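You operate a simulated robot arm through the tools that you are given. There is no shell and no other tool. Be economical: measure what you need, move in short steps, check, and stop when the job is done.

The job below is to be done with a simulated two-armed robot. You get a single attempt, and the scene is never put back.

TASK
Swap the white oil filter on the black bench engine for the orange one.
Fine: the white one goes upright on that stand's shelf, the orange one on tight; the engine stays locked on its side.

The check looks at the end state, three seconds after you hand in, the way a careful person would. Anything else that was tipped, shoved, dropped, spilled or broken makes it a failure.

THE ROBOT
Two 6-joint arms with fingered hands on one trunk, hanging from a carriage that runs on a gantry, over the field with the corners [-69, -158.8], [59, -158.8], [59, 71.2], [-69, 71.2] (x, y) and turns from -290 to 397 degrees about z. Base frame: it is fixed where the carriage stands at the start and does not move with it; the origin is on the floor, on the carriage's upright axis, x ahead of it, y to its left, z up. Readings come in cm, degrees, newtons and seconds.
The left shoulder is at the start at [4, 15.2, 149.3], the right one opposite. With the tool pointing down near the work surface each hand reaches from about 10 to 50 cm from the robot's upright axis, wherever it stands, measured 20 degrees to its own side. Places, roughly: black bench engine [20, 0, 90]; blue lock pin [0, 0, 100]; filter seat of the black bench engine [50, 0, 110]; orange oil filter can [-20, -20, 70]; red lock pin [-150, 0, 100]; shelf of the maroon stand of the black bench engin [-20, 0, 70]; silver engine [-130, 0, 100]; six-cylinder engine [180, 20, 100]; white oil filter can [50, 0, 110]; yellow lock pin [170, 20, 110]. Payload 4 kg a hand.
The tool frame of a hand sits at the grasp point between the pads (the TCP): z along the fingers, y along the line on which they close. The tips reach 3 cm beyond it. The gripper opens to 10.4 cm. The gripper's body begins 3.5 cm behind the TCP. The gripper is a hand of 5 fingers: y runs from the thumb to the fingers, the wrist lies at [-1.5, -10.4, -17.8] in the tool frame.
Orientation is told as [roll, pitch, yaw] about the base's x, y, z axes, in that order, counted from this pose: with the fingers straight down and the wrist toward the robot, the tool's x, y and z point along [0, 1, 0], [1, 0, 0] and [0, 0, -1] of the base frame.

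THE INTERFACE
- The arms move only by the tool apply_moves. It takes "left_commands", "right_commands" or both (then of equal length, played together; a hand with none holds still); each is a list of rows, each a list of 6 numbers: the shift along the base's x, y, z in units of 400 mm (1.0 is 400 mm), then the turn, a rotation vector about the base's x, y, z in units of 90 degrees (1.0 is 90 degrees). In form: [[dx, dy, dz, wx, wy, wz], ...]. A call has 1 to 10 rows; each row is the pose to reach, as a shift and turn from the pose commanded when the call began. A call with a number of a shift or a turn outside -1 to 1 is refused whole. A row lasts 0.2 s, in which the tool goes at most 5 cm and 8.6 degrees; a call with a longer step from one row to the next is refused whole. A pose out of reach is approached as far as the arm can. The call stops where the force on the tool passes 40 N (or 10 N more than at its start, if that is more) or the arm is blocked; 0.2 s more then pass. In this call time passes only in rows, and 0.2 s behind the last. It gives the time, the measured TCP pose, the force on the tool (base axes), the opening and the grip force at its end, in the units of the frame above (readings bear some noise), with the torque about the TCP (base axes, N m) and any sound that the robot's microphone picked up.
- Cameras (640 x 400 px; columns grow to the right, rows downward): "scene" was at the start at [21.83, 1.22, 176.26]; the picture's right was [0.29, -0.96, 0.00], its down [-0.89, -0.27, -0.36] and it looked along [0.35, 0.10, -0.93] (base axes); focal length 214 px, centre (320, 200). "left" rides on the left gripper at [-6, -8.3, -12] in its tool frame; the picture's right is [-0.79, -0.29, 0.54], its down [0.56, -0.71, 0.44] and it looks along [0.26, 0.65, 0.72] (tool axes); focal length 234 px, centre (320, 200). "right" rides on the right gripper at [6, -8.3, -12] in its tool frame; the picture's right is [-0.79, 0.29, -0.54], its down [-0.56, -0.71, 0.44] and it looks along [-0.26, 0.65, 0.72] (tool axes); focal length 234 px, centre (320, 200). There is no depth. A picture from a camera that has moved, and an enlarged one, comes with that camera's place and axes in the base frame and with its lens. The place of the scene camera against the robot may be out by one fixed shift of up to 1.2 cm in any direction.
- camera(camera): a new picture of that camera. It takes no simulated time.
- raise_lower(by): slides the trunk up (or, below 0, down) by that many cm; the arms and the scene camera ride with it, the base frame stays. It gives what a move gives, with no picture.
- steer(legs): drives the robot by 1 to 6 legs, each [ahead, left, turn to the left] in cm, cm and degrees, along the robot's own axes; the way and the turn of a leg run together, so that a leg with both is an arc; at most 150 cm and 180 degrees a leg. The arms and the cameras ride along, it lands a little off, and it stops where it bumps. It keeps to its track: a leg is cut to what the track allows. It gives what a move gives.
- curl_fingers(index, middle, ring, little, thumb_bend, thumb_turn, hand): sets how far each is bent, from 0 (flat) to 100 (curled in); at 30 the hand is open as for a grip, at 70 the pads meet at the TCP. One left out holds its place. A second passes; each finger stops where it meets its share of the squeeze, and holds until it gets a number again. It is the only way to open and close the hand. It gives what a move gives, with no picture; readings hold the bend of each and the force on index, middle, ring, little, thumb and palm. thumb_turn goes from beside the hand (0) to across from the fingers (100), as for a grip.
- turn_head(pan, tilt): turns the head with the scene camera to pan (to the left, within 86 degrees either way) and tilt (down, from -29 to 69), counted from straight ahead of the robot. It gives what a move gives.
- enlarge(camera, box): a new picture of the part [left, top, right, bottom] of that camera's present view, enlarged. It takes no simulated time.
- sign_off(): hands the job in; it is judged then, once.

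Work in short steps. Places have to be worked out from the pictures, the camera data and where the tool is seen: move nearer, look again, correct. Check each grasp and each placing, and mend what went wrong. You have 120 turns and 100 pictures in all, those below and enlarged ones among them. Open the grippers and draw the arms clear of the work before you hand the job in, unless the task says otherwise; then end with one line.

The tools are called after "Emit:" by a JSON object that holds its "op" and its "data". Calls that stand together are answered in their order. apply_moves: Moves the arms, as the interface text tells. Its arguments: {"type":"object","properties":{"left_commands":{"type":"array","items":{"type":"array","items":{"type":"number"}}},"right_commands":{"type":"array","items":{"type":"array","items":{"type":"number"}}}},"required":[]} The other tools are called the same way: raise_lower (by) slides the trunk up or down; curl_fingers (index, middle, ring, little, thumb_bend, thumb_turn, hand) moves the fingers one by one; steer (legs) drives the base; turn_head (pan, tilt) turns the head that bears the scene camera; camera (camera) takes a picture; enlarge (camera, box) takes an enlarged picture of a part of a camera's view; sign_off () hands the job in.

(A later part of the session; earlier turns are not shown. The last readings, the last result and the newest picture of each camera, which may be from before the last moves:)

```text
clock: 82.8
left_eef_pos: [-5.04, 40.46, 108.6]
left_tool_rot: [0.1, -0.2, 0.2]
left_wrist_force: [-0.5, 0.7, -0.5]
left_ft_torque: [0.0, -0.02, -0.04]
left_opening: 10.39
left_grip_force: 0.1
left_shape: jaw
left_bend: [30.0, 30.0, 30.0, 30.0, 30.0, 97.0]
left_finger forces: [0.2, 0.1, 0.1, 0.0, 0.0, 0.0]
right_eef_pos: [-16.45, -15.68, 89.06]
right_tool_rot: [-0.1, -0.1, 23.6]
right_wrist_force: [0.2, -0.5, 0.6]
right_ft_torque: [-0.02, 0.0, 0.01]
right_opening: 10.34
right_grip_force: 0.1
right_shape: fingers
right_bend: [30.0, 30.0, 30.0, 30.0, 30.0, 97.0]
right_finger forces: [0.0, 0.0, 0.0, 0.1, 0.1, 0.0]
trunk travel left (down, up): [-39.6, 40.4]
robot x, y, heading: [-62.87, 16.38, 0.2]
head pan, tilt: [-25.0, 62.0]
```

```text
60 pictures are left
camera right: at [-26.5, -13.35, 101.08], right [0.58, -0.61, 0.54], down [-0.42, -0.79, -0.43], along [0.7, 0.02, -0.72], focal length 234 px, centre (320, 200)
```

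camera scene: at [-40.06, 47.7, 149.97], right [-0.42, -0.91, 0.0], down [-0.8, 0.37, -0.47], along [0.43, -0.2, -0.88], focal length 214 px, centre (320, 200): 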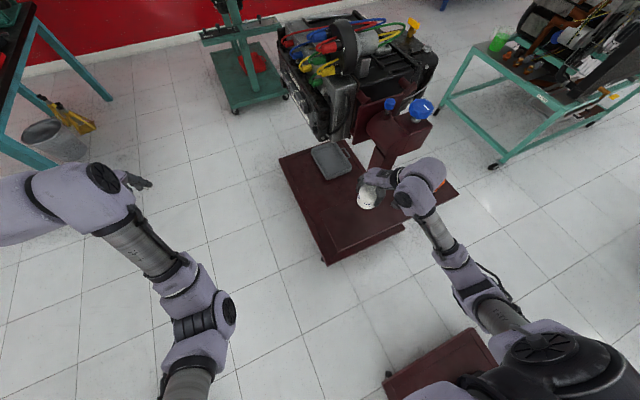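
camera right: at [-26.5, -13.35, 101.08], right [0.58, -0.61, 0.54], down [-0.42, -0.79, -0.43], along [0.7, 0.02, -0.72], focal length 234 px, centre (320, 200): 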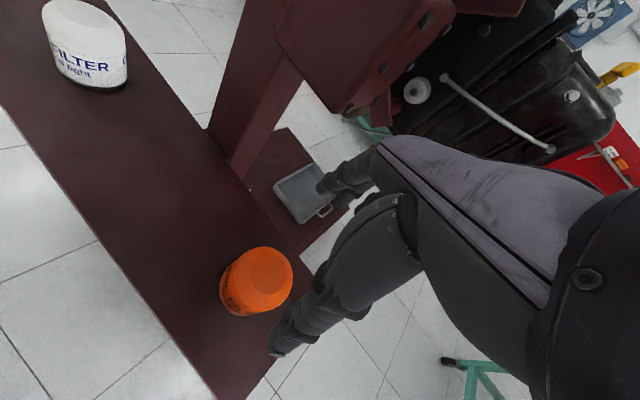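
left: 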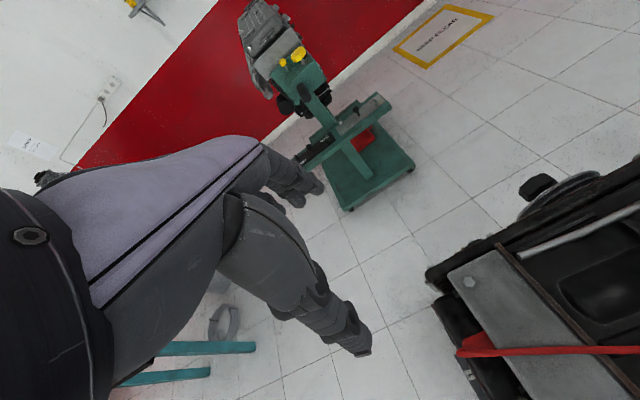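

The can sits in view nearly like the white one did; I align ([-16.3, -15.9]) and descend in steps to TCP z≈75.5.

Emit:
{"op": "apply_moves", "data": {"right_commands": [[0.004, -0.005, -0.1, 0, 0, 0], [0.004, -0.005, -0.2, 0, 0, 0], [0.004, -0.005, -0.28, 0, 0, 0], [0.004, -0.005, -0.335, 0, 0, 0]]}}

Emit:
{"op": "camera", "data": {"camera": "right"}}

```text
clock: 83.8
left_eef_pos: [-5.22, 40.56, 108.48]
left_tool_rot: [0.1, -0.2, 0.4]
left_wrist_force: [-0.6, 0.1, -0.8]
left_ft_torque: [-0.01, -0.01, -0.01]
left_opening: 10.38
left_grip_force: 0.1
left_shape: jaw
left_bend: [30.0, 30.0, 30.0, 30.0, 30.0, 97.0]
left_finger forces: [0.1, 0.1, 0.0, 0.0, 0.1, 0.1]
right_eef_pos: [-16.53, -15.64, 75.72]
right_tool_rot: [-0.2, 0.0, 23.6]
right_wrist_force: [0.0, 0.3, -0.1]
right_ft_torque: [0.01, -0.01, -0.01]
right_opening: 10.32
right_grip_force: 0.1
right_shape: fingers
right_bend: [30.0, 30.0, 30.0, 30.0, 30.0, 97.0]
right_finger forces: [0.0, 0.0, 0.1, 0.0, 0.0, 0.0]
trunk travel left (down, up): [-39.6, 40.4]
robot x, y, heading: [-63.03, 16.18, 0.1]
head pan, tilt: [-25.0, 62.0]
```

```text
59 pictures are left
camera right: at [-26.58, -13.42, 87.68], right [0.58, -0.61, 0.54], down [-0.42, -0.79, -0.43], along [0.7, 0.02, -0.72], focal length 234 px, centre (320, 200)
```

right: 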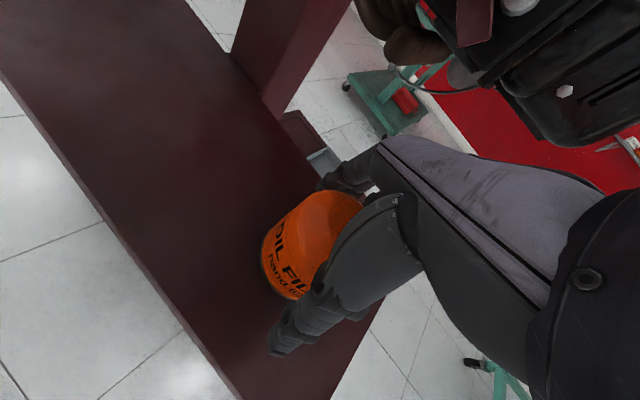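

Same relative placing as the white one had. Small nudge and close the hand.

Emit:
{"op": "apply_moves", "data": {"right_commands": [[0.006, -0.005, -0.006, 0, 0, 0]]}}

Emit:
{"op": "curl_fingers", "data": {"hand": "right", "index": 75, "middle": 75, "ring": 75, "little": 75, "thumb_bend": 75}}

Emit:
{"op": "camera", "data": {"camera": "right"}}

```text
clock: 84.2
left_eef_pos: [-5.12, 40.48, 108.52]
left_tool_rot: [0.1, -0.1, 0.3]
left_wrist_force: [0.5, 0.4, -0.2]
left_ft_torque: [0.0, 0.03, 0.02]
left_opening: 10.39
left_grip_force: 0.1
left_shape: jaw
left_bend: [30.0, 30.0, 30.0, 30.0, 30.0, 97.0]
left_finger forces: [0.0, 0.1, 0.0, 0.1, 0.1, 0.1]
right_eef_pos: [-16.35, -15.87, 75.56]
right_tool_rot: [0.0, 0.1, 23.5]
right_wrist_force: [-0.1, 0.6, -0.7]
right_ft_torque: [0.0, 0.01, 0.01]
right_opening: 10.31
right_grip_force: 0.0
right_shape: fingers
right_bend: [30.0, 30.0, 30.0, 30.0, 30.0, 97.0]
right_finger forces: [0.0, 0.0, 0.0, 0.0, 0.0, 0.1]
trunk travel left (down, up): [-39.6, 40.4]
robot x, y, heading: [-62.56, 17.0, 0.3]
head pan, tilt: [-25.0, 62.0]
```

```text
clock: 85.2
left_eef_pos: [-5.04, 40.48, 108.56]
left_tool_rot: [0.1, -0.2, 0.4]
left_wrist_force: [-0.6, 0.5, -0.5]
left_ft_torque: [0.03, 0.0, 0.03]
left_opening: 10.38
left_grip_force: 0.0
left_shape: jaw
left_bend: [30.0, 30.0, 30.0, 30.0, 30.0, 97.0]
left_finger forces: [0.1, 0.0, 0.0, 0.0, 0.0, 0.1]
right_eef_pos: [-16.08, -15.89, 75.51]
right_tool_rot: [-0.1, 0.0, 23.5]
right_wrist_force: [1.8, -0.3, 3.0]
right_ft_torque: [-0.09, -0.24, 0.05]
right_opening: 5.94
right_grip_force: 36.1
right_shape: fingers
right_bend: [45.0, 52.0, 60.0, 75.0, 54.0, 93.0]
right_finger forces: [14.0, 12.4, 9.9, 0.0, 35.6, 0.0]
trunk travel left (down, up): [-39.6, 40.4]
robot x, y, heading: [-62.57, 16.33, 0.6]
head pan, tilt: [-25.0, 62.0]
```

```text
58 pictures are left
camera right: at [-26.18, -13.66, 87.52], right [0.58, -0.61, 0.55], down [-0.42, -0.79, -0.43], along [0.7, 0.02, -0.72], focal length 234 px, centre (320, 200)
```

right: 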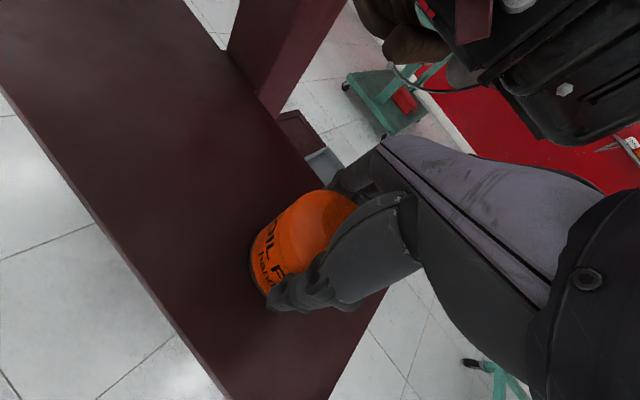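

Good grip. Lift 13.5 cm with the arm, then raise the trunk 40.

Emit:
{"op": "apply_moves", "data": {"right_commands": [[0, 0, 0.03, 0, 0, 0], [0, 0, 0.09, 0, 0, 0], [0, 0, 0.18, 0, 0, 0], [0, 0, 0.27, 0, 0, 0], [0, 0, 0.34, 0, 0, 0]]}}

Emit:
{"op": "raise_lower", "data": {"by": 40}}

Emit:
{"op": "camera", "data": {"camera": "right"}}

Emit:
{"op": "camera", "data": {"camera": "scene"}}

```text
clock: 86.4
left_eef_pos: [-5.14, 40.55, 108.35]
left_tool_rot: [0.1, -0.4, 0.2]
left_wrist_force: [-0.6, -0.5, 0.4]
left_ft_torque: [0.0, 0.03, 0.02]
left_opening: 10.36
left_grip_force: 0.0
left_shape: jaw
left_bend: [30.0, 30.0, 30.0, 30.0, 30.0, 97.0]
left_finger forces: [0.1, 0.0, 0.0, 0.0, 0.1, 0.0]
right_eef_pos: [-16.18, -16.08, 89.18]
right_tool_rot: [-0.2, 0.2, 23.4]
right_wrist_force: [-0.3, 0.7, -1.3]
right_ft_torque: [-0.02, 0.01, 0.01]
right_opening: 5.89
right_grip_force: 34.1
right_shape: fingers
right_bend: [45.0, 52.0, 61.0, 75.0, 54.0, 93.0]
right_finger forces: [13.4, 11.0, 9.4, 0.0, 34.7, 0.0]
trunk travel left (down, up): [-39.6, 40.4]
robot x, y, heading: [-62.65, 16.46, 0.5]
head pan, tilt: [-25.0, 62.0]
```

```text
clock: 90.2
left_eef_pos: [-5.2, 40.44, 148.46]
left_tool_rot: [0.0, -0.2, 0.3]
left_wrist_force: [0.9, 0.2, 0.3]
left_ft_torque: [-0.03, 0.0, -0.01]
left_opening: 10.4
left_grip_force: 0.2
left_shape: jaw
left_bend: [30.0, 30.0, 30.0, 30.0, 30.0, 97.0]
left_finger forces: [0.0, 0.0, 0.0, 0.0, 0.0, 0.0]
right_eef_pos: [-16.12, -16.14, 129.15]
right_tool_rot: [-0.1, 0.0, 23.5]
right_wrist_force: [-0.5, -0.1, -3.1]
right_ft_torque: [0.05, 0.01, -0.04]
right_opening: 5.91
right_grip_force: 34.0
right_shape: fingers
right_bend: [45.0, 52.0, 61.0, 75.0, 54.0, 93.0]
right_finger forces: [13.5, 11.0, 9.5, 0.1, 34.8, 0.0]
trunk travel left (down, up): [-79.6, 0.4]
robot x, y, heading: [-62.62, 16.4, 0.1]
head pan, tilt: [-25.0, 62.0]
```

```text
57 pictures are left
camera right: at [-26.15, -13.86, 141.13], right [0.58, -0.61, 0.54], down [-0.42, -0.79, -0.43], along [0.7, 0.02, -0.72], focal length 234 px, centre (320, 200)
```

right: 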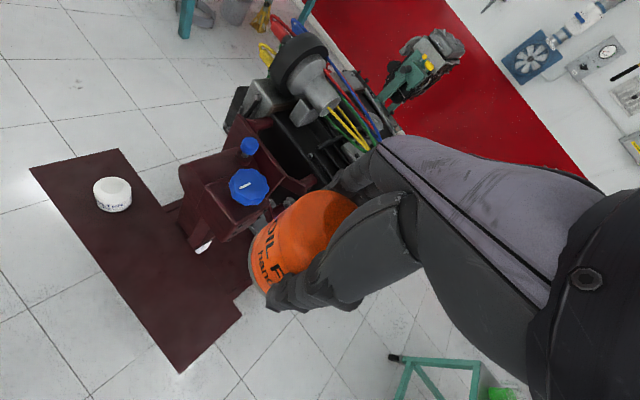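

```text
56 pictures are left
camera scene: at [-40.38, 13.48, 189.96], right [-0.42, -0.91, 0.0], down [-0.8, 0.37, -0.47], along [0.43, -0.2, -0.88], focal length 214 px, centre (320, 200)
```

scene: 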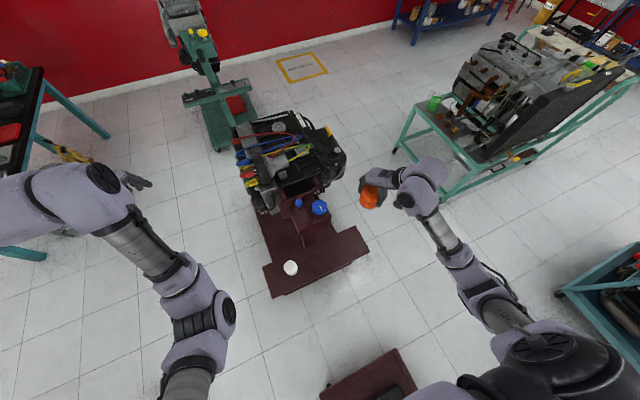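

The orange can is held just as the white was, upright. I drive so the hand is above the seat [48.0, -2.8].

Emit:
{"op": "steer", "data": {"legs": [[64, 0, 0], [0, 13.3, 0]]}}

Emit:
{"op": "apply_moves", "data": {"right_commands": [[0, 0, 0, 0, 0, 0.09], [0, 0, 0, 0, 0, 0.18], [0, 0, 0, 0, 0, 0.27], [0, 0, 0, 0, 0, 0.36], [0, 0, 0, 0, 0, 0.45], [0, 0, 0, 0, 0, 0.54], [0, 0, 0, 0, 0, 0.63]]}}

Emit:
{"op": "camera", "data": {"camera": "right"}}

```text
clock: 94.7
left_eef_pos: [58.64, 53.87, 148.52]
left_tool_rot: [0.1, -0.3, 0.2]
left_wrist_force: [-0.4, 0.1, -0.6]
left_ft_torque: [0.0, 0.04, -0.01]
left_opening: 10.35
left_grip_force: 0.1
left_shape: jaw
left_bend: [30.0, 30.0, 30.0, 30.0, 30.0, 97.0]
left_finger forces: [0.1, 0.0, 0.0, 0.0, 0.0, 0.0]
right_eef_pos: [47.48, -2.84, 129.17]
right_tool_rot: [-0.1, 0.1, 23.4]
right_wrist_force: [0.5, 0.7, -2.6]
right_ft_torque: [-0.01, -0.02, 0.02]
right_opening: 5.92
right_grip_force: 34.0
right_shape: fingers
right_bend: [45.0, 52.0, 61.0, 75.0, 54.0, 92.0]
right_finger forces: [13.5, 10.8, 9.6, 0.0, 34.4, 0.1]
trunk travel left (down, up): [-79.6, 0.4]
robot x, y, heading: [1.23, 29.87, 0.1]
head pan, tilt: [-25.0, 62.0]
```

```text
clock: 96.3
left_eef_pos: [58.62, 53.75, 148.37]
left_tool_rot: [0.1, -0.2, 0.2]
left_wrist_force: [-0.5, -0.4, 0.9]
left_ft_torque: [0.02, 0.0, 0.01]
left_opening: 10.39
left_grip_force: 0.1
left_shape: jaw
left_bend: [30.0, 30.0, 30.0, 30.0, 30.0, 97.0]
left_finger forces: [0.0, 0.0, 0.0, 0.2, 0.1, 0.0]
right_eef_pos: [47.56, -2.81, 129.21]
right_tool_rot: [-0.1, 0.0, 80.2]
right_wrist_force: [-0.9, 0.2, -2.5]
right_ft_torque: [0.02, -0.01, -0.01]
right_opening: 5.9
right_grip_force: 34.4
right_shape: fingers
right_bend: [45.0, 52.0, 61.0, 75.0, 54.0, 92.0]
right_finger forces: [13.5, 10.8, 9.8, 0.0, 34.4, 0.0]
trunk travel left (down, up): [-79.6, 0.4]
robot x, y, heading: [1.06, 29.91, 0.3]
head pan, tilt: [-25.0, 62.0]
```

```text
55 pictures are left
camera right: at [40.16, -9.93, 141.17], right [0.83, 0.15, 0.54], down [0.43, -0.79, -0.43], along [0.36, 0.59, -0.72], focal length 234 px, centre (320, 200)
```

right: 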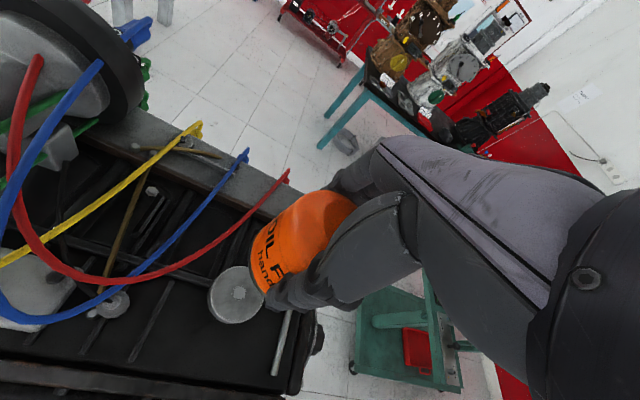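

The seat appears right below the can, in nearly the same image place as it did below the white can. I enlarge for precise alignment.

Emit:
{"op": "enlarge", "data": {"camera": "right", "box": [180, 230, 308, 342]}}

```text
3.57 times, centred on (244, 286) of right
camera zoom: at [40.16, -9.93, 141.17], right [0.83, 0.15, 0.54], down [0.43, -0.79, -0.43], along [0.36, 0.59, -0.72], focal length 836 px, centre (591, -107)
```

zoom: 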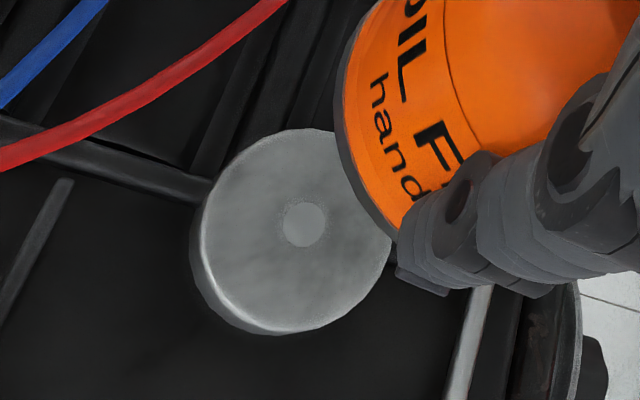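

Seat centre computes to [47.75, -2.9]. I shift slightly and descend to z≈114.5, then small steps.

Emit:
{"op": "apply_moves", "data": {"right_commands": [[0.005, -0.001, -0.1, 0, 0, 0], [0.005, -0.001, -0.2, 0, 0, 0], [0.005, -0.001, -0.3, 0, 0, 0], [0.005, -0.001, -0.365, 0, 0, 0]]}}

Emit:
{"op": "apply_moves", "data": {"right_commands": [[0, 0, -0.009, 0, 0, 0], [0, 0, -0.018, 0, 0, 0]]}}

Emit:
{"op": "camera", "data": {"camera": "right"}}

```text
clock: 97.3
left_eef_pos: [58.55, 53.81, 148.44]
left_tool_rot: [0.1, -0.1, 0.2]
left_wrist_force: [1.0, 0.1, 0.2]
left_ft_torque: [-0.03, -0.02, 0.04]
left_opening: 10.37
left_grip_force: 0.1
left_shape: jaw
left_bend: [30.0, 30.0, 30.0, 30.0, 30.0, 97.0]
left_finger forces: [0.2, 0.0, 0.1, 0.1, 0.1, 0.1]
right_eef_pos: [47.58, -2.75, 114.56]
right_tool_rot: [-0.1, -0.1, 80.1]
right_wrist_force: [0.3, 0.0, -2.7]
right_ft_torque: [0.0, -0.01, 0.0]
right_opening: 5.92
right_grip_force: 34.5
right_shape: fingers
right_bend: [45.0, 52.0, 61.0, 75.0, 54.0, 92.0]
right_finger forces: [13.6, 10.8, 9.7, 0.1, 34.2, 0.0]
trunk travel left (down, up): [-79.6, 0.4]
robot x, y, heading: [1.43, 29.95, 0.0]
head pan, tilt: [-25.0, 62.0]
```

```text
clock: 97.9
left_eef_pos: [58.63, 53.76, 148.46]
left_tool_rot: [0.1, -0.1, 0.2]
left_wrist_force: [0.6, -0.5, 0.2]
left_ft_torque: [-0.03, -0.01, -0.01]
left_opening: 10.38
left_grip_force: 0.1
left_shape: jaw
left_bend: [30.0, 30.0, 30.0, 30.0, 30.0, 97.0]
left_finger forces: [0.1, 0.0, 0.0, 0.0, 0.0, 0.1]
right_eef_pos: [47.7, -2.78, 113.94]
right_tool_rot: [0.0, 0.1, 80.1]
right_wrist_force: [0.5, -0.5, -2.6]
right_ft_torque: [-0.04, -0.03, -0.01]
right_opening: 5.91
right_grip_force: 34.8
right_shape: fingers
right_bend: [45.0, 52.0, 61.0, 75.0, 54.0, 92.0]
right_finger forces: [13.5, 10.8, 9.8, 0.1, 34.2, 0.0]
trunk travel left (down, up): [-79.6, 0.4]
robot x, y, heading: [0.92, 29.95, 0.1]
head pan, tilt: [-25.0, 62.0]
```

```text
53 pictures are left
camera right: at [40.35, -9.93, 125.91], right [0.83, 0.15, 0.54], down [0.43, -0.79, -0.43], along [0.37, 0.59, -0.72], focal length 234 px, centre (320, 200)
```

right: 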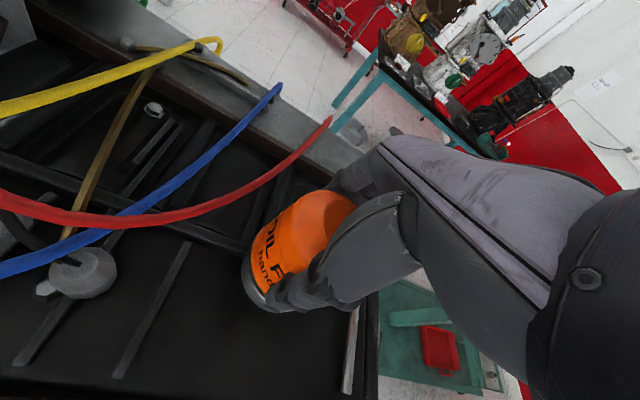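

Nearly there with no contact; a few more small steps down.

Emit:
{"op": "apply_moves", "data": {"right_commands": [[0, 0, -0.006, 0, 0, 0], [0, 0, -0.012, 0, 0, 0]]}}

Emit:
{"op": "apply_moves", "data": {"right_commands": [[0, 0, -0.005, 0, 0, 0], [0, 0, -0.01, 0, 0, 0]]}}

Emit:
{"op": "enlarge", "data": {"camera": "right", "box": [220, 200, 348, 312]}}

```text
clock: 98.5
left_eef_pos: [58.68, 53.75, 148.42]
left_tool_rot: [0.1, -0.2, 0.2]
left_wrist_force: [-0.1, 0.4, 0.3]
left_ft_torque: [0.0, 0.0, -0.03]
left_opening: 10.35
left_grip_force: 0.1
left_shape: jaw
left_bend: [30.0, 30.0, 30.0, 30.0, 30.0, 97.0]
left_finger forces: [0.0, 0.0, 0.0, 0.1, 0.0, 0.0]
right_eef_pos: [47.71, -2.78, 113.31]
right_tool_rot: [-0.1, 0.1, 80.1]
right_wrist_force: [0.1, -0.5, -2.2]
right_ft_torque: [0.0, -0.01, -0.04]
right_opening: 5.93
right_grip_force: 34.2
right_shape: fingers
right_bend: [45.0, 52.0, 61.0, 75.0, 54.0, 92.0]
right_finger forces: [13.5, 10.8, 9.9, 0.1, 34.4, 0.1]
trunk travel left (down, up): [-79.6, 0.4]
robot x, y, heading: [0.97, 29.71, 0.1]
head pan, tilt: [-25.0, 62.0]
```

```text
clock: 99.1
left_eef_pos: [58.64, 53.65, 148.51]
left_tool_rot: [0.1, -0.2, 0.2]
left_wrist_force: [-0.9, -0.1, 0.4]
left_ft_torque: [-0.03, 0.04, 0.01]
left_opening: 10.4
left_grip_force: 0.1
left_shape: jaw
left_bend: [30.0, 30.0, 30.0, 30.0, 30.0, 97.0]
left_finger forces: [0.0, 0.1, 0.0, 0.1, 0.0, 0.0]
right_eef_pos: [47.76, -2.76, 113.09]
right_tool_rot: [-0.2, 0.0, 80.1]
right_wrist_force: [-2.6, 0.2, 7.4]
right_ft_torque: [0.2, -0.09, 0.01]
right_opening: 5.93
right_grip_force: 35.2
right_shape: fingers
right_bend: [45.0, 52.0, 61.0, 75.0, 54.0, 92.0]
right_finger forces: [13.7, 11.2, 9.6, 0.1, 35.9, 0.1]
trunk travel left (down, up): [-79.6, 0.4]
robot x, y, heading: [1.31, 29.89, 0.2]
head pan, tilt: [-25.0, 62.0]
```

```text
3.57 times, centred on (284, 256) of right
camera zoom: at [40.41, -9.98, 125.04], right [0.83, 0.15, 0.54], down [0.43, -0.79, -0.43], along [0.37, 0.59, -0.72], focal length 836 px, centre (449, 0)
```

zoom: 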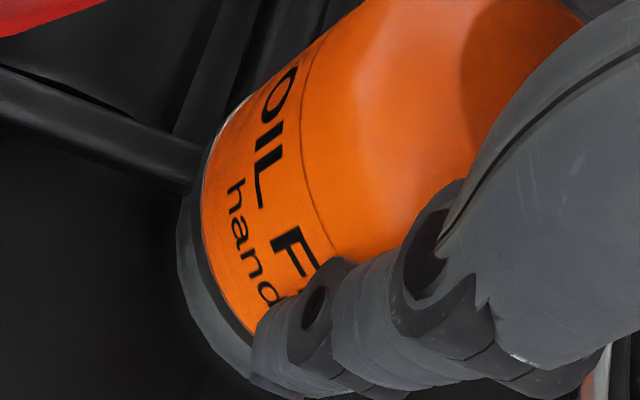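

Contact with ~10 N at z≈113.1. Now I turn clockwise 65° with slight downward feed.

Emit:
{"op": "apply_moves", "data": {"right_commands": [[0, 0, 0, 0, 0, -0.09], [0, 0, -0.001, 0, 0, -0.18], [0, 0, -0.001, 0, 0, -0.27], [0, 0, -0.002, 0, 0, -0.36], [0, 0, -0.002, 0, 0, -0.45], [0, 0, -0.002, 0, 0, -0.54], [0, 0, -0.003, 0, 0, -0.63], [0, 0, -0.003, 0, 0, -0.72]]}}

Emit:
{"op": "camera", "data": {"camera": "right"}}

```text
clock: 100.9
left_eef_pos: [58.87, 53.89, 148.56]
left_tool_rot: [0.2, -0.4, 0.3]
left_wrist_force: [-0.8, 0.1, -0.7]
left_ft_torque: [0.0, 0.02, -0.01]
left_opening: 10.36
left_grip_force: 0.1
left_shape: jaw
left_bend: [30.0, 30.0, 30.0, 30.0, 30.0, 97.0]
left_finger forces: [0.0, 0.0, 0.0, 0.0, 0.0, 0.0]
right_eef_pos: [47.89, -2.74, 113.08]
right_tool_rot: [-0.2, -0.1, 15.1]
right_wrist_force: [3.0, 4.1, 13.5]
right_ft_torque: [-0.03, -0.57, 0.06]
right_opening: 5.91
right_grip_force: 37.1
right_shape: fingers
right_bend: [44.0, 52.0, 61.0, 75.0, 55.0, 92.0]
right_finger forces: [14.5, 12.5, 12.2, 0.0, 35.1, 0.1]
trunk travel left (down, up): [-79.6, 0.4]
robot x, y, heading: [1.04, 30.26, 0.2]
head pan, tilt: [-25.0, 62.0]
```

```text
51 pictures are left
camera right: at [38.28, 0.88, 124.93], right [0.48, -0.68, 0.55], down [-0.54, -0.72, -0.44], along [0.69, -0.08, -0.72], focal length 234 px, centre (320, 200)
```

right: 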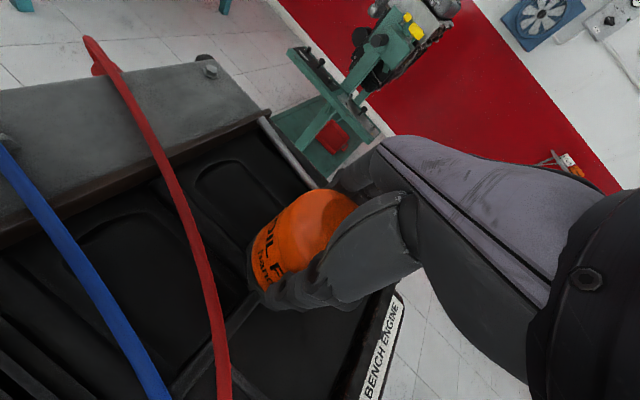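

It turned with the hand. Regrip (open, turn back to 80, close) and turn clockwise again.

Emit:
{"op": "curl_fingers", "data": {"hand": "right", "index": 30, "middle": 30, "ring": 30, "little": 30, "thumb_bend": 30}}

Emit:
{"op": "apply_moves", "data": {"right_commands": [[0, 0, 0, 0, 0, 0.09], [0, 0, 0, 0, 0, 0.18], [0, 0, 0, 0, 0, 0.27], [0, 0, 0, 0, 0, 0.36], [0, 0, 0, 0, 0, 0.45], [0, 0, 0, 0, 0, 0.54], [0, 0, 0, 0, 0, 0.63], [0, 0, 0, 0, 0, 0.72]]}}

Emit:
{"op": "camera", "data": {"camera": "right"}}

Emit:
{"op": "curl_fingers", "data": {"hand": "right", "index": 75, "middle": 75, "ring": 75, "little": 75, "thumb_bend": 75}}

Emit:
{"op": "apply_moves", "data": {"right_commands": [[0, 0, 0, 0, 0, -0.09], [0, 0, 0, 0, 0, -0.18], [0, 0, 0, 0, 0, -0.27], [0, 0, 0, 0, 0, -0.36], [0, 0, 0, 0, 0, -0.45], [0, 0, 0, 0, 0, -0.54], [0, 0, 0, 0, 0, -0.63], [0, 0, 0, 0, 0, -0.72]]}}

Emit:
{"op": "camera", "data": {"camera": "right"}}

```text
clock: 101.9
left_eef_pos: [58.58, 53.83, 148.41]
left_tool_rot: [0.0, -0.1, 0.2]
left_wrist_force: [0.3, -0.1, 0.1]
left_ft_torque: [0.02, -0.01, 0.01]
left_opening: 10.38
left_grip_force: 0.1
left_shape: jaw
left_bend: [30.0, 30.0, 30.0, 30.0, 30.0, 97.0]
left_finger forces: [0.0, 0.0, 0.0, 0.1, 0.0, 0.1]
right_eef_pos: [47.66, -2.69, 112.76]
right_tool_rot: [-0.1, 0.1, 15.3]
right_wrist_force: [-0.7, -0.1, 0.2]
right_ft_torque: [-0.03, 0.04, -0.03]
right_opening: 10.29
right_grip_force: 0.1
right_shape: fingers
right_bend: [30.0, 30.0, 30.0, 30.0, 30.0, 97.0]
right_finger forces: [0.1, 0.0, 0.0, 0.0, 0.0, 0.0]
trunk travel left (down, up): [-79.6, 0.4]
robot x, y, heading: [1.19, 29.94, 0.2]
head pan, tilt: [-25.0, 62.0]
```

```text
clock: 103.7
left_eef_pos: [58.55, 53.82, 148.51]
left_tool_rot: [0.1, -0.2, 0.2]
left_wrist_force: [0.3, 0.3, 0.9]
left_ft_torque: [0.0, -0.01, -0.01]
left_opening: 10.35
left_grip_force: 0.1
left_shape: jaw
left_bend: [30.0, 30.0, 30.0, 30.0, 30.0, 97.0]
left_finger forces: [0.0, 0.0, 0.1, 0.0, 0.0, 0.1]
right_eef_pos: [47.74, -2.81, 112.82]
right_tool_rot: [-0.1, 0.0, 80.1]
right_wrist_force: [0.1, -0.1, 0.4]
right_ft_torque: [0.0, 0.04, 0.01]
right_opening: 10.3
right_grip_force: 0.0
right_shape: fingers
right_bend: [30.0, 30.0, 30.0, 30.0, 30.0, 97.0]
right_finger forces: [0.1, 0.1, 0.0, 0.1, 0.0, 0.0]
trunk travel left (down, up): [-79.6, 0.4]
robot x, y, heading: [1.48, 29.81, 0.5]
head pan, tilt: [-25.0, 62.0]
```

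```text
50 pictures are left
camera right: at [40.36, -9.98, 124.82], right [0.83, 0.15, 0.54], down [0.43, -0.79, -0.43], along [0.36, 0.59, -0.72], focal length 234 px, centre (320, 200)
```

right: 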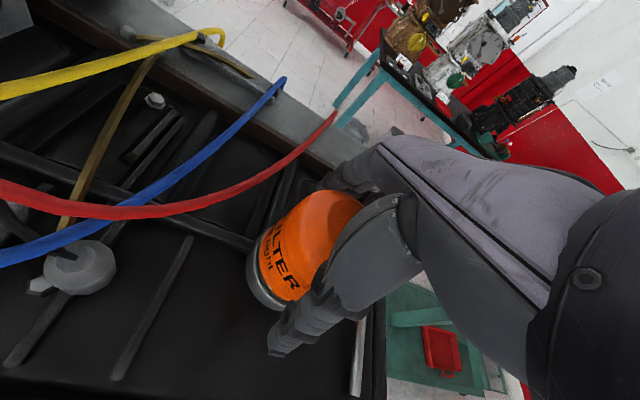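

```text
clock: 104.7
left_eef_pos: [58.8, 53.84, 148.57]
left_tool_rot: [0.1, -0.2, 0.2]
left_wrist_force: [-0.8, 0.0, -0.4]
left_ft_torque: [0.01, -0.02, -0.01]
left_opening: 10.37
left_grip_force: 0.0
left_shape: jaw
left_bend: [30.0, 30.0, 30.0, 30.0, 30.0, 97.0]
left_finger forces: [0.0, 0.0, 0.0, 0.0, 0.1, 0.0]
right_eef_pos: [47.81, -2.68, 112.84]
right_tool_rot: [-0.3, 0.0, 80.1]
right_wrist_force: [8.9, 3.0, -6.1]
right_ft_torque: [0.61, -0.58, 0.02]
right_opening: 5.88
right_grip_force: 35.4
right_shape: fingers
right_bend: [44.0, 50.0, 57.0, 75.0, 55.0, 94.0]
right_finger forces: [14.0, 10.3, 13.3, 0.0, 33.0, 0.0]
trunk travel left (down, up): [-79.6, 0.4]
robot x, y, heading: [0.97, 30.66, 0.4]
head pan, tilt: [-25.0, 62.0]
```

```text
clock: 106.5
left_eef_pos: [58.78, 53.89, 148.54]
left_tool_rot: [0.1, -0.3, 0.2]
left_wrist_force: [-0.2, 0.2, -0.3]
left_ft_torque: [0.01, 0.02, -0.01]
left_opening: 10.39
left_grip_force: 0.1
left_shape: jaw
left_bend: [30.0, 30.0, 30.0, 30.0, 30.0, 97.0]
left_finger forces: [0.0, 0.1, 0.0, 0.0, 0.0, 0.1]
right_eef_pos: [47.81, -2.8, 112.91]
right_tool_rot: [-0.1, 0.1, 15.1]
right_wrist_force: [11.6, -0.9, -9.1]
right_ft_torque: [-0.16, -0.84, 0.01]
right_opening: 5.88
right_grip_force: 35.0
right_shape: fingers
right_bend: [43.0, 50.0, 57.0, 75.0, 55.0, 94.0]
right_finger forces: [16.0, 11.2, 13.6, 0.1, 28.8, 0.1]
trunk travel left (down, up): [-79.6, 0.4]
robot x, y, heading: [1.15, 30.0, 0.1]
head pan, tilt: [-25.0, 62.0]
```

```text
49 pictures are left
camera right: at [38.21, 0.89, 124.85], right [0.48, -0.69, 0.54], down [-0.54, -0.72, -0.44], along [0.69, -0.08, -0.72], focal length 234 px, centre (320, 200)
```

right: 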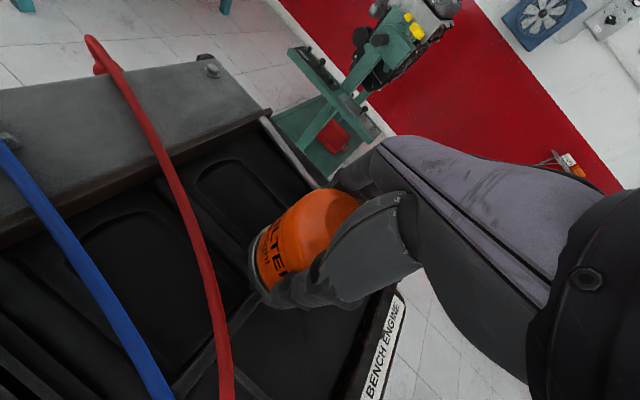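

Lateral reaction shows it's now held by the thread. I continue with two more clockwise cycles, watching the torque.

Emit:
{"op": "curl_fingers", "data": {"hand": "right", "index": 30, "middle": 30, "ring": 30, "little": 30, "thumb_bend": 30}}

Emit:
{"op": "apply_moves", "data": {"right_commands": [[0, 0, 0, 0, 0, 0.09], [0, 0, 0, 0, 0, 0.18], [0, 0, 0, 0, 0, 0.27], [0, 0, 0, 0, 0, 0.36], [0, 0, 0, 0, 0, 0.45], [0, 0, 0, 0, 0, 0.54], [0, 0, 0, 0, 0, 0.63], [0, 0, 0, 0, 0, 0.72]]}}

Emit:
{"op": "curl_fingers", "data": {"hand": "right", "index": 75, "middle": 75, "ring": 75, "little": 75, "thumb_bend": 75}}

Emit:
{"op": "apply_moves", "data": {"right_commands": [[0, 0, 0, 0, 0, -0.09], [0, 0, 0, 0, 0, -0.18], [0, 0, 0, 0, 0, -0.27], [0, 0, 0, 0, 0, -0.36], [0, 0, 0, 0, 0, -0.45], [0, 0, 0, 0, 0, -0.54], [0, 0, 0, 0, 0, -0.63], [0, 0, 0, 0, 0, -0.72]]}}

Emit:
{"op": "curl_fingers", "data": {"hand": "right", "index": 30, "middle": 30, "ring": 30, "little": 30, "thumb_bend": 30}}

Emit:
{"op": "apply_moves", "data": {"right_commands": [[0, 0, 0, 0, 0, 0.09], [0, 0, 0, 0, 0, 0.18], [0, 0, 0, 0, 0, 0.27], [0, 0, 0, 0, 0, 0.36], [0, 0, 0, 0, 0, 0.45], [0, 0, 0, 0, 0, 0.54], [0, 0, 0, 0, 0, 0.63], [0, 0, 0, 0, 0, 0.72]]}}

Emit:
{"op": "camera", "data": {"camera": "right"}}

Emit:
{"op": "curl_fingers", "data": {"hand": "right", "index": 75, "middle": 75, "ring": 75, "little": 75, "thumb_bend": 75}}

Emit:
{"op": "apply_moves", "data": {"right_commands": [[0, 0, 0, 0, 0, -0.09], [0, 0, 0, 0, 0, -0.18], [0, 0, 0, 0, 0, -0.27], [0, 0, 0, 0, 0, -0.36]]}}

Emit:
{"op": "camera", "data": {"camera": "right"}}

```text
clock: 107.5
left_eef_pos: [58.57, 53.81, 148.38]
left_tool_rot: [0.1, -0.2, 0.2]
left_wrist_force: [0.7, 0.5, 0.7]
left_ft_torque: [0.0, 0.01, -0.01]
left_opening: 10.4
left_grip_force: 0.1
left_shape: jaw
left_bend: [30.0, 30.0, 30.0, 30.0, 30.0, 97.0]
left_finger forces: [0.1, 0.0, 0.1, 0.0, 0.0, 0.0]
right_eef_pos: [47.62, -2.79, 112.81]
right_tool_rot: [-0.2, 0.0, 15.3]
right_wrist_force: [0.6, 0.1, 0.6]
right_ft_torque: [0.02, 0.0, 0.03]
right_opening: 10.29
right_grip_force: 0.1
right_shape: fingers
right_bend: [30.0, 30.0, 30.0, 30.0, 30.0, 97.0]
right_finger forces: [0.0, 0.0, 0.1, 0.0, 0.0, 0.0]
trunk travel left (down, up): [-79.6, 0.4]
robot x, y, heading: [1.26, 29.67, 0.1]
head pan, tilt: [-25.0, 62.0]
```

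```text
clock: 109.3
left_eef_pos: [58.55, 53.94, 148.56]
left_tool_rot: [0.1, -0.2, 0.2]
left_wrist_force: [0.5, -0.5, 0.3]
left_ft_torque: [0.0, 0.02, -0.01]
left_opening: 10.37
left_grip_force: 0.1
left_shape: jaw
left_bend: [30.0, 30.0, 30.0, 30.0, 30.0, 97.0]
left_finger forces: [0.0, 0.0, 0.0, 0.0, 0.0, 0.0]
right_eef_pos: [47.64, -2.76, 112.73]
right_tool_rot: [-0.1, 0.0, 80.2]
right_wrist_force: [0.0, -0.3, 0.4]
right_ft_torque: [-0.01, -0.01, 0.0]
right_opening: 10.3
right_grip_force: 0.1
right_shape: fingers
right_bend: [30.0, 30.0, 30.0, 30.0, 30.0, 97.0]
right_finger forces: [0.0, 0.0, 0.0, 0.0, 0.0, 0.0]
trunk travel left (down, up): [-79.6, 0.4]
robot x, y, heading: [0.88, 29.68, 0.3]
head pan, tilt: [-25.0, 62.0]
```

```text
clock: 110.3
left_eef_pos: [58.72, 53.9, 148.53]
left_tool_rot: [0.0, -0.2, 0.1]
left_wrist_force: [0.3, 0.0, -0.7]
left_ft_torque: [-0.03, 0.0, -0.02]
left_opening: 10.38
left_grip_force: 0.0
left_shape: jaw
left_bend: [30.0, 30.0, 30.0, 30.0, 30.0, 97.0]
left_finger forces: [0.0, 0.0, 0.0, 0.0, 0.0, 0.0]
right_eef_pos: [47.93, -2.67, 112.7]
right_tool_rot: [-0.2, 0.0, 80.0]
right_wrist_force: [9.7, 0.9, -6.1]
right_ft_torque: [0.62, -0.57, 0.01]
right_opening: 5.9
right_grip_force: 35.4
right_shape: fingers
right_bend: [44.0, 50.0, 58.0, 75.0, 55.0, 94.0]
right_finger forces: [14.0, 10.6, 13.1, 0.1, 33.4, 0.0]
trunk travel left (down, up): [-79.6, 0.4]
robot x, y, heading: [0.92, 29.73, 0.2]
head pan, tilt: [-25.0, 62.0]
```

```text
clock: 112.1
left_eef_pos: [58.69, 53.85, 148.45]
left_tool_rot: [0.1, -0.2, 0.2]
left_wrist_force: [-0.1, 0.0, 0.6]
left_ft_torque: [-0.05, 0.0, -0.02]
left_opening: 10.37
left_grip_force: 0.1
left_shape: jaw
left_bend: [30.0, 30.0, 30.0, 30.0, 30.0, 97.0]
left_finger forces: [0.0, 0.1, 0.1, 0.0, 0.0, 0.0]
right_eef_pos: [47.81, -2.85, 112.82]
right_tool_rot: [0.0, 0.0, 15.1]
right_wrist_force: [12.0, -3.4, -12.9]
right_ft_torque: [-0.22, -0.89, -0.01]
right_opening: 5.91
right_grip_force: 35.0
right_shape: fingers
right_bend: [43.0, 50.0, 57.0, 75.0, 55.0, 94.0]
right_finger forces: [16.1, 11.4, 13.6, 0.0, 28.8, 0.0]
trunk travel left (down, up): [-79.6, 0.4]
robot x, y, heading: [1.3, 30.06, 0.1]
head pan, tilt: [-25.0, 62.0]
```

```text
clock: 113.1
left_eef_pos: [58.63, 53.83, 148.48]
left_tool_rot: [0.2, -0.2, 0.1]
left_wrist_force: [-0.6, -0.5, 0.2]
left_ft_torque: [0.01, 0.01, 0.02]
left_opening: 10.35
left_grip_force: 0.1
left_shape: jaw
left_bend: [30.0, 30.0, 30.0, 30.0, 30.0, 97.0]
left_finger forces: [0.0, 0.0, 0.1, 0.1, 0.0, 0.1]
right_eef_pos: [47.69, -2.71, 112.93]
right_tool_rot: [-0.1, 0.1, 15.3]
right_wrist_force: [-0.4, 0.2, -1.1]
right_ft_torque: [0.04, -0.01, -0.01]
right_opening: 10.29
right_grip_force: 0.0
right_shape: fingers
right_bend: [30.0, 30.0, 30.0, 30.0, 30.0, 97.0]
right_finger forces: [0.1, 0.0, 0.0, 0.1, 0.0, 0.0]
trunk travel left (down, up): [-79.6, 0.4]
robot x, y, heading: [1.15, 29.96, 0.2]
head pan, tilt: [-25.0, 62.0]
```

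```text
clock: 114.9
left_eef_pos: [58.55, 53.84, 148.41]
left_tool_rot: [0.1, -0.2, 0.2]
left_wrist_force: [-0.1, 0.8, 0.5]
left_ft_torque: [0.0, -0.03, -0.01]
left_opening: 10.37
left_grip_force: 0.2
left_shape: jaw
left_bend: [30.0, 30.0, 30.0, 30.0, 30.0, 97.0]
left_finger forces: [0.1, 0.0, 0.1, 0.0, 0.1, 0.0]
right_eef_pos: [47.87, -2.85, 112.88]
right_tool_rot: [0.1, 0.0, 80.2]
right_wrist_force: [0.4, 0.4, 0.2]
right_ft_torque: [0.01, -0.03, 0.02]
right_opening: 10.29
right_grip_force: 0.0
right_shape: fingers
right_bend: [30.0, 30.0, 30.0, 30.0, 30.0, 97.0]
right_finger forces: [0.0, 0.0, 0.1, 0.0, 0.1, 0.0]
trunk travel left (down, up): [-79.6, 0.4]
robot x, y, heading: [1.23, 29.67, 0.3]
head pan, tilt: [-25.0, 62.0]
```

```text
48 pictures are left
camera right: at [40.42, -9.99, 124.86], right [0.83, 0.15, 0.54], down [0.43, -0.79, -0.43], along [0.36, 0.59, -0.72], focal length 234 px, centre (320, 200)
```

right: 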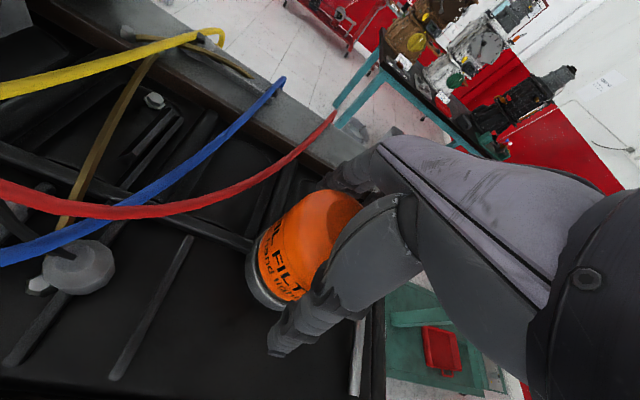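

```text
clock: 115.9
left_eef_pos: [58.63, 53.83, 148.52]
left_tool_rot: [0.0, -0.3, 0.1]
left_wrist_force: [0.0, -0.4, 0.8]
left_ft_torque: [0.04, -0.01, 0.01]
left_opening: 10.38
left_grip_force: 0.1
left_shape: jaw
left_bend: [30.0, 30.0, 30.0, 30.0, 30.0, 97.0]
left_finger forces: [0.1, 0.0, 0.0, 0.0, 0.0, 0.0]
right_eef_pos: [47.9, -2.72, 112.96]
right_tool_rot: [-0.2, 0.0, 80.1]
right_wrist_force: [10.4, 2.0, -6.2]
right_ft_torque: [0.63, -0.57, -0.02]
right_opening: 5.92
right_grip_force: 35.5
right_shape: fingers
right_bend: [44.0, 50.0, 58.0, 75.0, 55.0, 94.0]
right_finger forces: [13.9, 10.9, 12.9, 0.0, 33.3, 0.0]
trunk travel left (down, up): [-79.6, 0.4]
robot x, y, heading: [1.04, 30.12, 0.2]
head pan, tilt: [-25.0, 62.0]
```

```text
clock: 116.9
left_eef_pos: [58.68, 53.83, 148.39]
left_tool_rot: [0.0, -0.2, 0.2]
left_wrist_force: [-0.3, -0.6, 0.1]
left_ft_torque: [0.0, -0.01, -0.02]
left_opening: 10.36
left_grip_force: 0.0
left_shape: jaw
left_bend: [30.0, 30.0, 30.0, 30.0, 30.0, 97.0]
left_finger forces: [0.0, 0.0, 0.0, 0.1, 0.0, 0.1]
right_eef_pos: [47.8, -2.64, 112.83]
right_tool_rot: [-0.1, 0.0, 47.5]
right_wrist_force: [1.0, 3.0, 0.0]
right_ft_torque: [0.94, -0.2, 1.62]
right_opening: 6.04
right_grip_force: 35.2
right_shape: fingers
right_bend: [43.0, 50.0, 55.0, 75.0, 55.0, 100.0]
right_finger forces: [17.7, 9.0, 10.5, 0.0, 33.8, 0.0]
trunk travel left (down, up): [-79.6, 0.4]
robot x, y, heading: [1.26, 30.05, 0.3]
head pan, tilt: [-25.0, 62.0]
```

```text
47 pictures are left
camera right: at [37.71, -4.81, 124.81], right [0.78, -0.32, 0.54], down [-0.06, -0.9, -0.43], along [0.63, 0.3, -0.72], focal length 234 px, centre (320, 200)
```

right: 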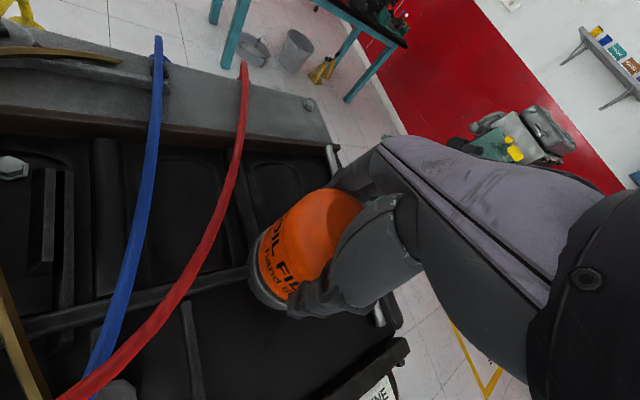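

Torque has risen to 1.6 N·m: it is seating. I keep turning to confirm it is hand-tight.

Emit:
{"op": "apply_moves", "data": {"right_commands": [[0, 0, 0, 0, 0, -0.06], [0, 0, 0, 0, 0, -0.12]]}}

Emit:
{"op": "camera", "data": {"camera": "right"}}

Emit:
{"op": "apply_moves", "data": {"right_commands": [[0, 0, 0, 0, 0, -0.08], [0, 0, 0, 0, 0, -0.16], [0, 0, 0, 0, 0, -0.24]]}}

Emit:
{"op": "camera", "data": {"camera": "right"}}

```text
clock: 117.5
left_eef_pos: [58.68, 53.88, 148.46]
left_tool_rot: [0.1, -0.2, 0.2]
left_wrist_force: [0.5, -0.6, 0.0]
left_ft_torque: [-0.02, 0.0, 0.0]
left_opening: 10.39
left_grip_force: 0.0
left_shape: jaw
left_bend: [30.0, 30.0, 30.0, 30.0, 30.0, 97.0]
left_finger forces: [0.1, 0.1, 0.0, 0.0, 0.0, 0.1]
right_eef_pos: [47.81, -2.73, 112.72]
right_tool_rot: [-0.1, 0.0, 36.8]
right_wrist_force: [2.2, 3.1, -0.2]
right_ft_torque: [0.79, -0.4, 1.89]
right_opening: 6.09
right_grip_force: 37.6
right_shape: fingers
right_bend: [42.0, 50.0, 56.0, 75.0, 55.0, 100.0]
right_finger forces: [22.2, 7.5, 10.5, 0.0, 35.5, 0.0]
trunk travel left (down, up): [-79.6, 0.4]
robot x, y, heading: [0.82, 30.13, 0.2]
head pan, tilt: [-25.0, 62.0]
```

```text
46 pictures are left
camera right: at [37.54, -2.88, 124.78], right [0.7, -0.46, 0.54], down [-0.23, -0.87, -0.43], along [0.67, 0.18, -0.72], focal length 234 px, centre (320, 200)
```

right: 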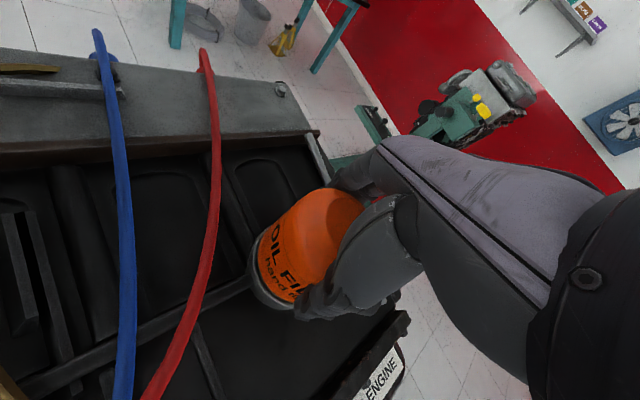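

```text
clock: 118.3
left_eef_pos: [58.82, 53.64, 148.51]
left_tool_rot: [0.0, -0.3, 0.0]
left_wrist_force: [-0.1, 0.3, 0.2]
left_ft_torque: [0.01, -0.04, -0.01]
left_opening: 10.4
left_grip_force: 0.0
left_shape: jaw
left_bend: [30.0, 30.0, 30.0, 30.0, 30.0, 97.0]
left_finger forces: [0.0, 0.0, 0.0, 0.1, 0.0, 0.0]
right_eef_pos: [47.76, -3.21, 113.02]
right_tool_rot: [-0.5, 0.1, 15.3]
right_wrist_force: [17.0, -19.9, -12.5]
right_ft_torque: [0.49, -0.73, 1.48]
right_opening: 5.97
right_grip_force: 34.1
right_shape: fingers
right_bend: [41.0, 51.0, 60.0, 75.0, 56.0, 100.0]
right_finger forces: [18.2, 7.0, 7.6, 0.0, 35.7, 0.0]
trunk travel left (down, up): [-79.6, 0.4]
robot x, y, heading: [1.26, 29.61, 0.1]
head pan, tilt: [-25.0, 62.0]
```

```text
45 pictures are left
camera right: at [38.28, 0.56, 124.87], right [0.48, -0.68, 0.55], down [-0.53, -0.73, -0.43], along [0.69, -0.09, -0.72], focal length 234 px, centre (320, 200)
```

right: 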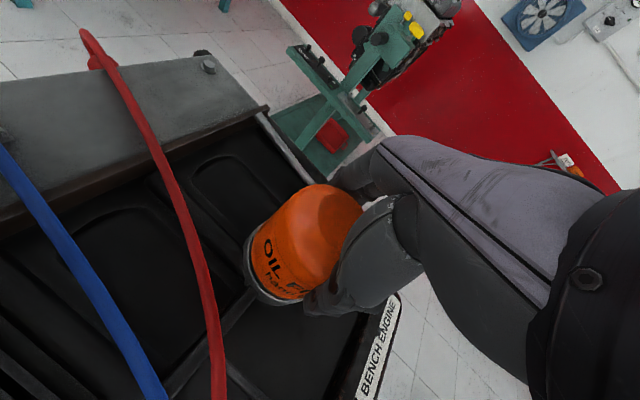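

The can now slips in the hand at ~1.9 N·m, so it's about tight. I regrip once more to check that it won't turn further.

Emit:
{"op": "curl_fingers", "data": {"hand": "right", "index": 30, "middle": 30, "ring": 30, "little": 30, "thumb_bend": 30, "thumb_turn": 97}}

Emit:
{"op": "apply_moves", "data": {"right_commands": [[0, 0, 0, 0, 0, 0.09], [0, 0, 0, 0, 0, 0.18], [0, 0, 0, 0, 0, 0.27], [0, 0, 0, 0, 0, 0.36], [0, 0, 0, 0, 0, 0.45], [0, 0, 0, 0, 0, 0.54]]}}

Emit:
{"op": "camera", "data": {"camera": "right"}}

Emit:
{"op": "curl_fingers", "data": {"hand": "right", "index": 80, "middle": 80, "ring": 80, "little": 80, "thumb_bend": 80}}

Emit:
{"op": "apply_moves", "data": {"right_commands": [[0, 0, 0, 0, 0, -0.09], [0, 0, 0, 0, 0, -0.18], [0, 0, 0, 0, 0, -0.27], [0, 0, 0, 0, 0, -0.36]]}}

Emit:
{"op": "camera", "data": {"camera": "right"}}

```text
clock: 119.3
left_eef_pos: [58.75, 53.86, 148.5]
left_tool_rot: [0.1, -0.3, 0.3]
left_wrist_force: [0.3, 0.5, 0.2]
left_ft_torque: [0.02, 0.0, 0.0]
left_opening: 10.37
left_grip_force: 0.2
left_shape: jaw
left_bend: [30.0, 30.0, 30.0, 30.0, 30.0, 97.0]
left_finger forces: [0.0, 0.0, 0.0, 0.0, 0.0, 0.0]
right_eef_pos: [47.7, -2.77, 112.84]
right_tool_rot: [-0.1, 0.0, 15.3]
right_wrist_force: [-0.6, -0.6, -0.4]
right_ft_torque: [-0.01, 0.0, 0.02]
right_opening: 10.3
right_grip_force: 0.1
right_shape: fingers
right_bend: [30.0, 30.0, 30.0, 30.0, 30.0, 94.0]
right_finger forces: [0.0, 0.1, 0.1, 0.1, 0.0, 0.0]
trunk travel left (down, up): [-79.6, 0.4]
robot x, y, heading: [1.08, 29.88, -0.1]
head pan, tilt: [-25.0, 62.0]
```

```text
clock: 120.7
left_eef_pos: [58.68, 53.8, 148.48]
left_tool_rot: [0.1, -0.1, 0.1]
left_wrist_force: [-0.1, -0.4, -0.2]
left_ft_torque: [-0.01, -0.01, 0.01]
left_opening: 10.37
left_grip_force: 0.1
left_shape: jaw
left_bend: [30.0, 30.0, 30.0, 30.0, 30.0, 97.0]
left_finger forces: [0.1, 0.1, 0.1, 0.1, 0.1, 0.0]
right_eef_pos: [47.82, -2.83, 112.79]
right_tool_rot: [-0.1, -0.1, 64.0]
right_wrist_force: [0.5, -0.6, 0.8]
right_ft_torque: [0.02, -0.06, 0.04]
right_opening: 10.31
right_grip_force: 0.2
right_shape: fingers
right_bend: [30.0, 30.0, 30.0, 30.0, 30.0, 94.0]
right_finger forces: [0.0, 0.0, 0.0, 0.1, 0.0, 0.0]
trunk travel left (down, up): [-79.6, 0.4]
robot x, y, heading: [1.21, 29.95, 0.2]
head pan, tilt: [-25.0, 62.0]
```

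```text
44 pictures are left
camera right: at [38.67, -7.63, 124.84], right [0.83, -0.09, 0.54], down [0.19, -0.88, -0.43], along [0.52, 0.47, -0.72], focal length 234 px, centre (320, 200)
```

right: 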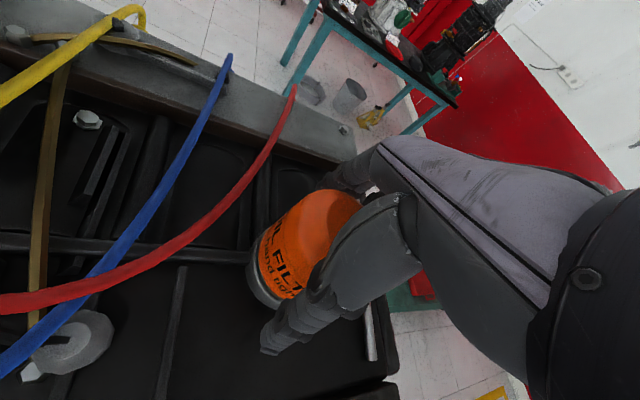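

```text
clock: 121.7
left_eef_pos: [58.71, 53.75, 148.45]
left_tool_rot: [0.1, -0.2, 0.2]
left_wrist_force: [-0.1, 0.0, -0.4]
left_ft_torque: [0.0, 0.01, 0.0]
left_opening: 10.37
left_grip_force: 0.1
left_shape: jaw
left_bend: [30.0, 30.0, 30.0, 30.0, 30.0, 97.0]
left_finger forces: [0.1, 0.0, 0.1, 0.0, 0.1, 0.0]
right_eef_pos: [47.73, -2.68, 112.84]
right_tool_rot: [-0.2, 0.1, 63.9]
right_wrist_force: [4.3, 1.1, -3.4]
right_ft_torque: [0.45, -0.55, 0.23]
right_opening: 5.91
right_grip_force: 37.2
right_shape: fingers
right_bend: [44.0, 50.0, 56.0, 80.0, 56.0, 96.0]
right_finger forces: [14.9, 11.5, 12.8, 0.1, 35.2, 0.1]
trunk travel left (down, up): [-79.6, 0.4]
robot x, y, heading: [1.25, 30.0, 0.4]
head pan, tilt: [-25.0, 62.0]
```

```text
clock: 122.7
left_eef_pos: [58.71, 53.73, 148.53]
left_tool_rot: [0.1, -0.2, 0.2]
left_wrist_force: [-0.6, -0.1, 0.0]
left_ft_torque: [0.0, 0.01, 0.01]
left_opening: 10.36
left_grip_force: 0.1
left_shape: jaw
left_bend: [30.0, 30.0, 30.0, 30.0, 30.0, 97.0]
left_finger forces: [0.0, 0.0, 0.0, 0.0, 0.0, 0.0]
right_eef_pos: [47.71, -2.84, 112.81]
right_tool_rot: [-0.1, 0.0, 31.4]
right_wrist_force: [6.8, 0.9, -9.5]
right_ft_torque: [0.56, -0.5, 1.41]
right_opening: 6.06
right_grip_force: 33.1
right_shape: fingers
right_bend: [42.0, 50.0, 55.0, 80.0, 56.0, 100.0]
right_finger forces: [18.0, 7.7, 9.0, 0.0, 33.3, 0.0]
trunk travel left (down, up): [-79.6, 0.4]
robot x, y, heading: [1.15, 30.16, -0.0]
head pan, tilt: [-25.0, 62.0]
```

```text
43 pictures are left
camera right: at [37.53, -1.92, 124.78], right [0.66, -0.52, 0.54], down [-0.31, -0.85, -0.43], along [0.69, 0.12, -0.72], focal length 234 px, centre (320, 200)
```

right: 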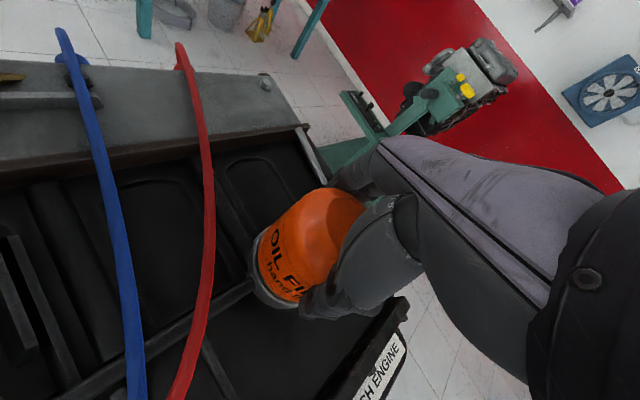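

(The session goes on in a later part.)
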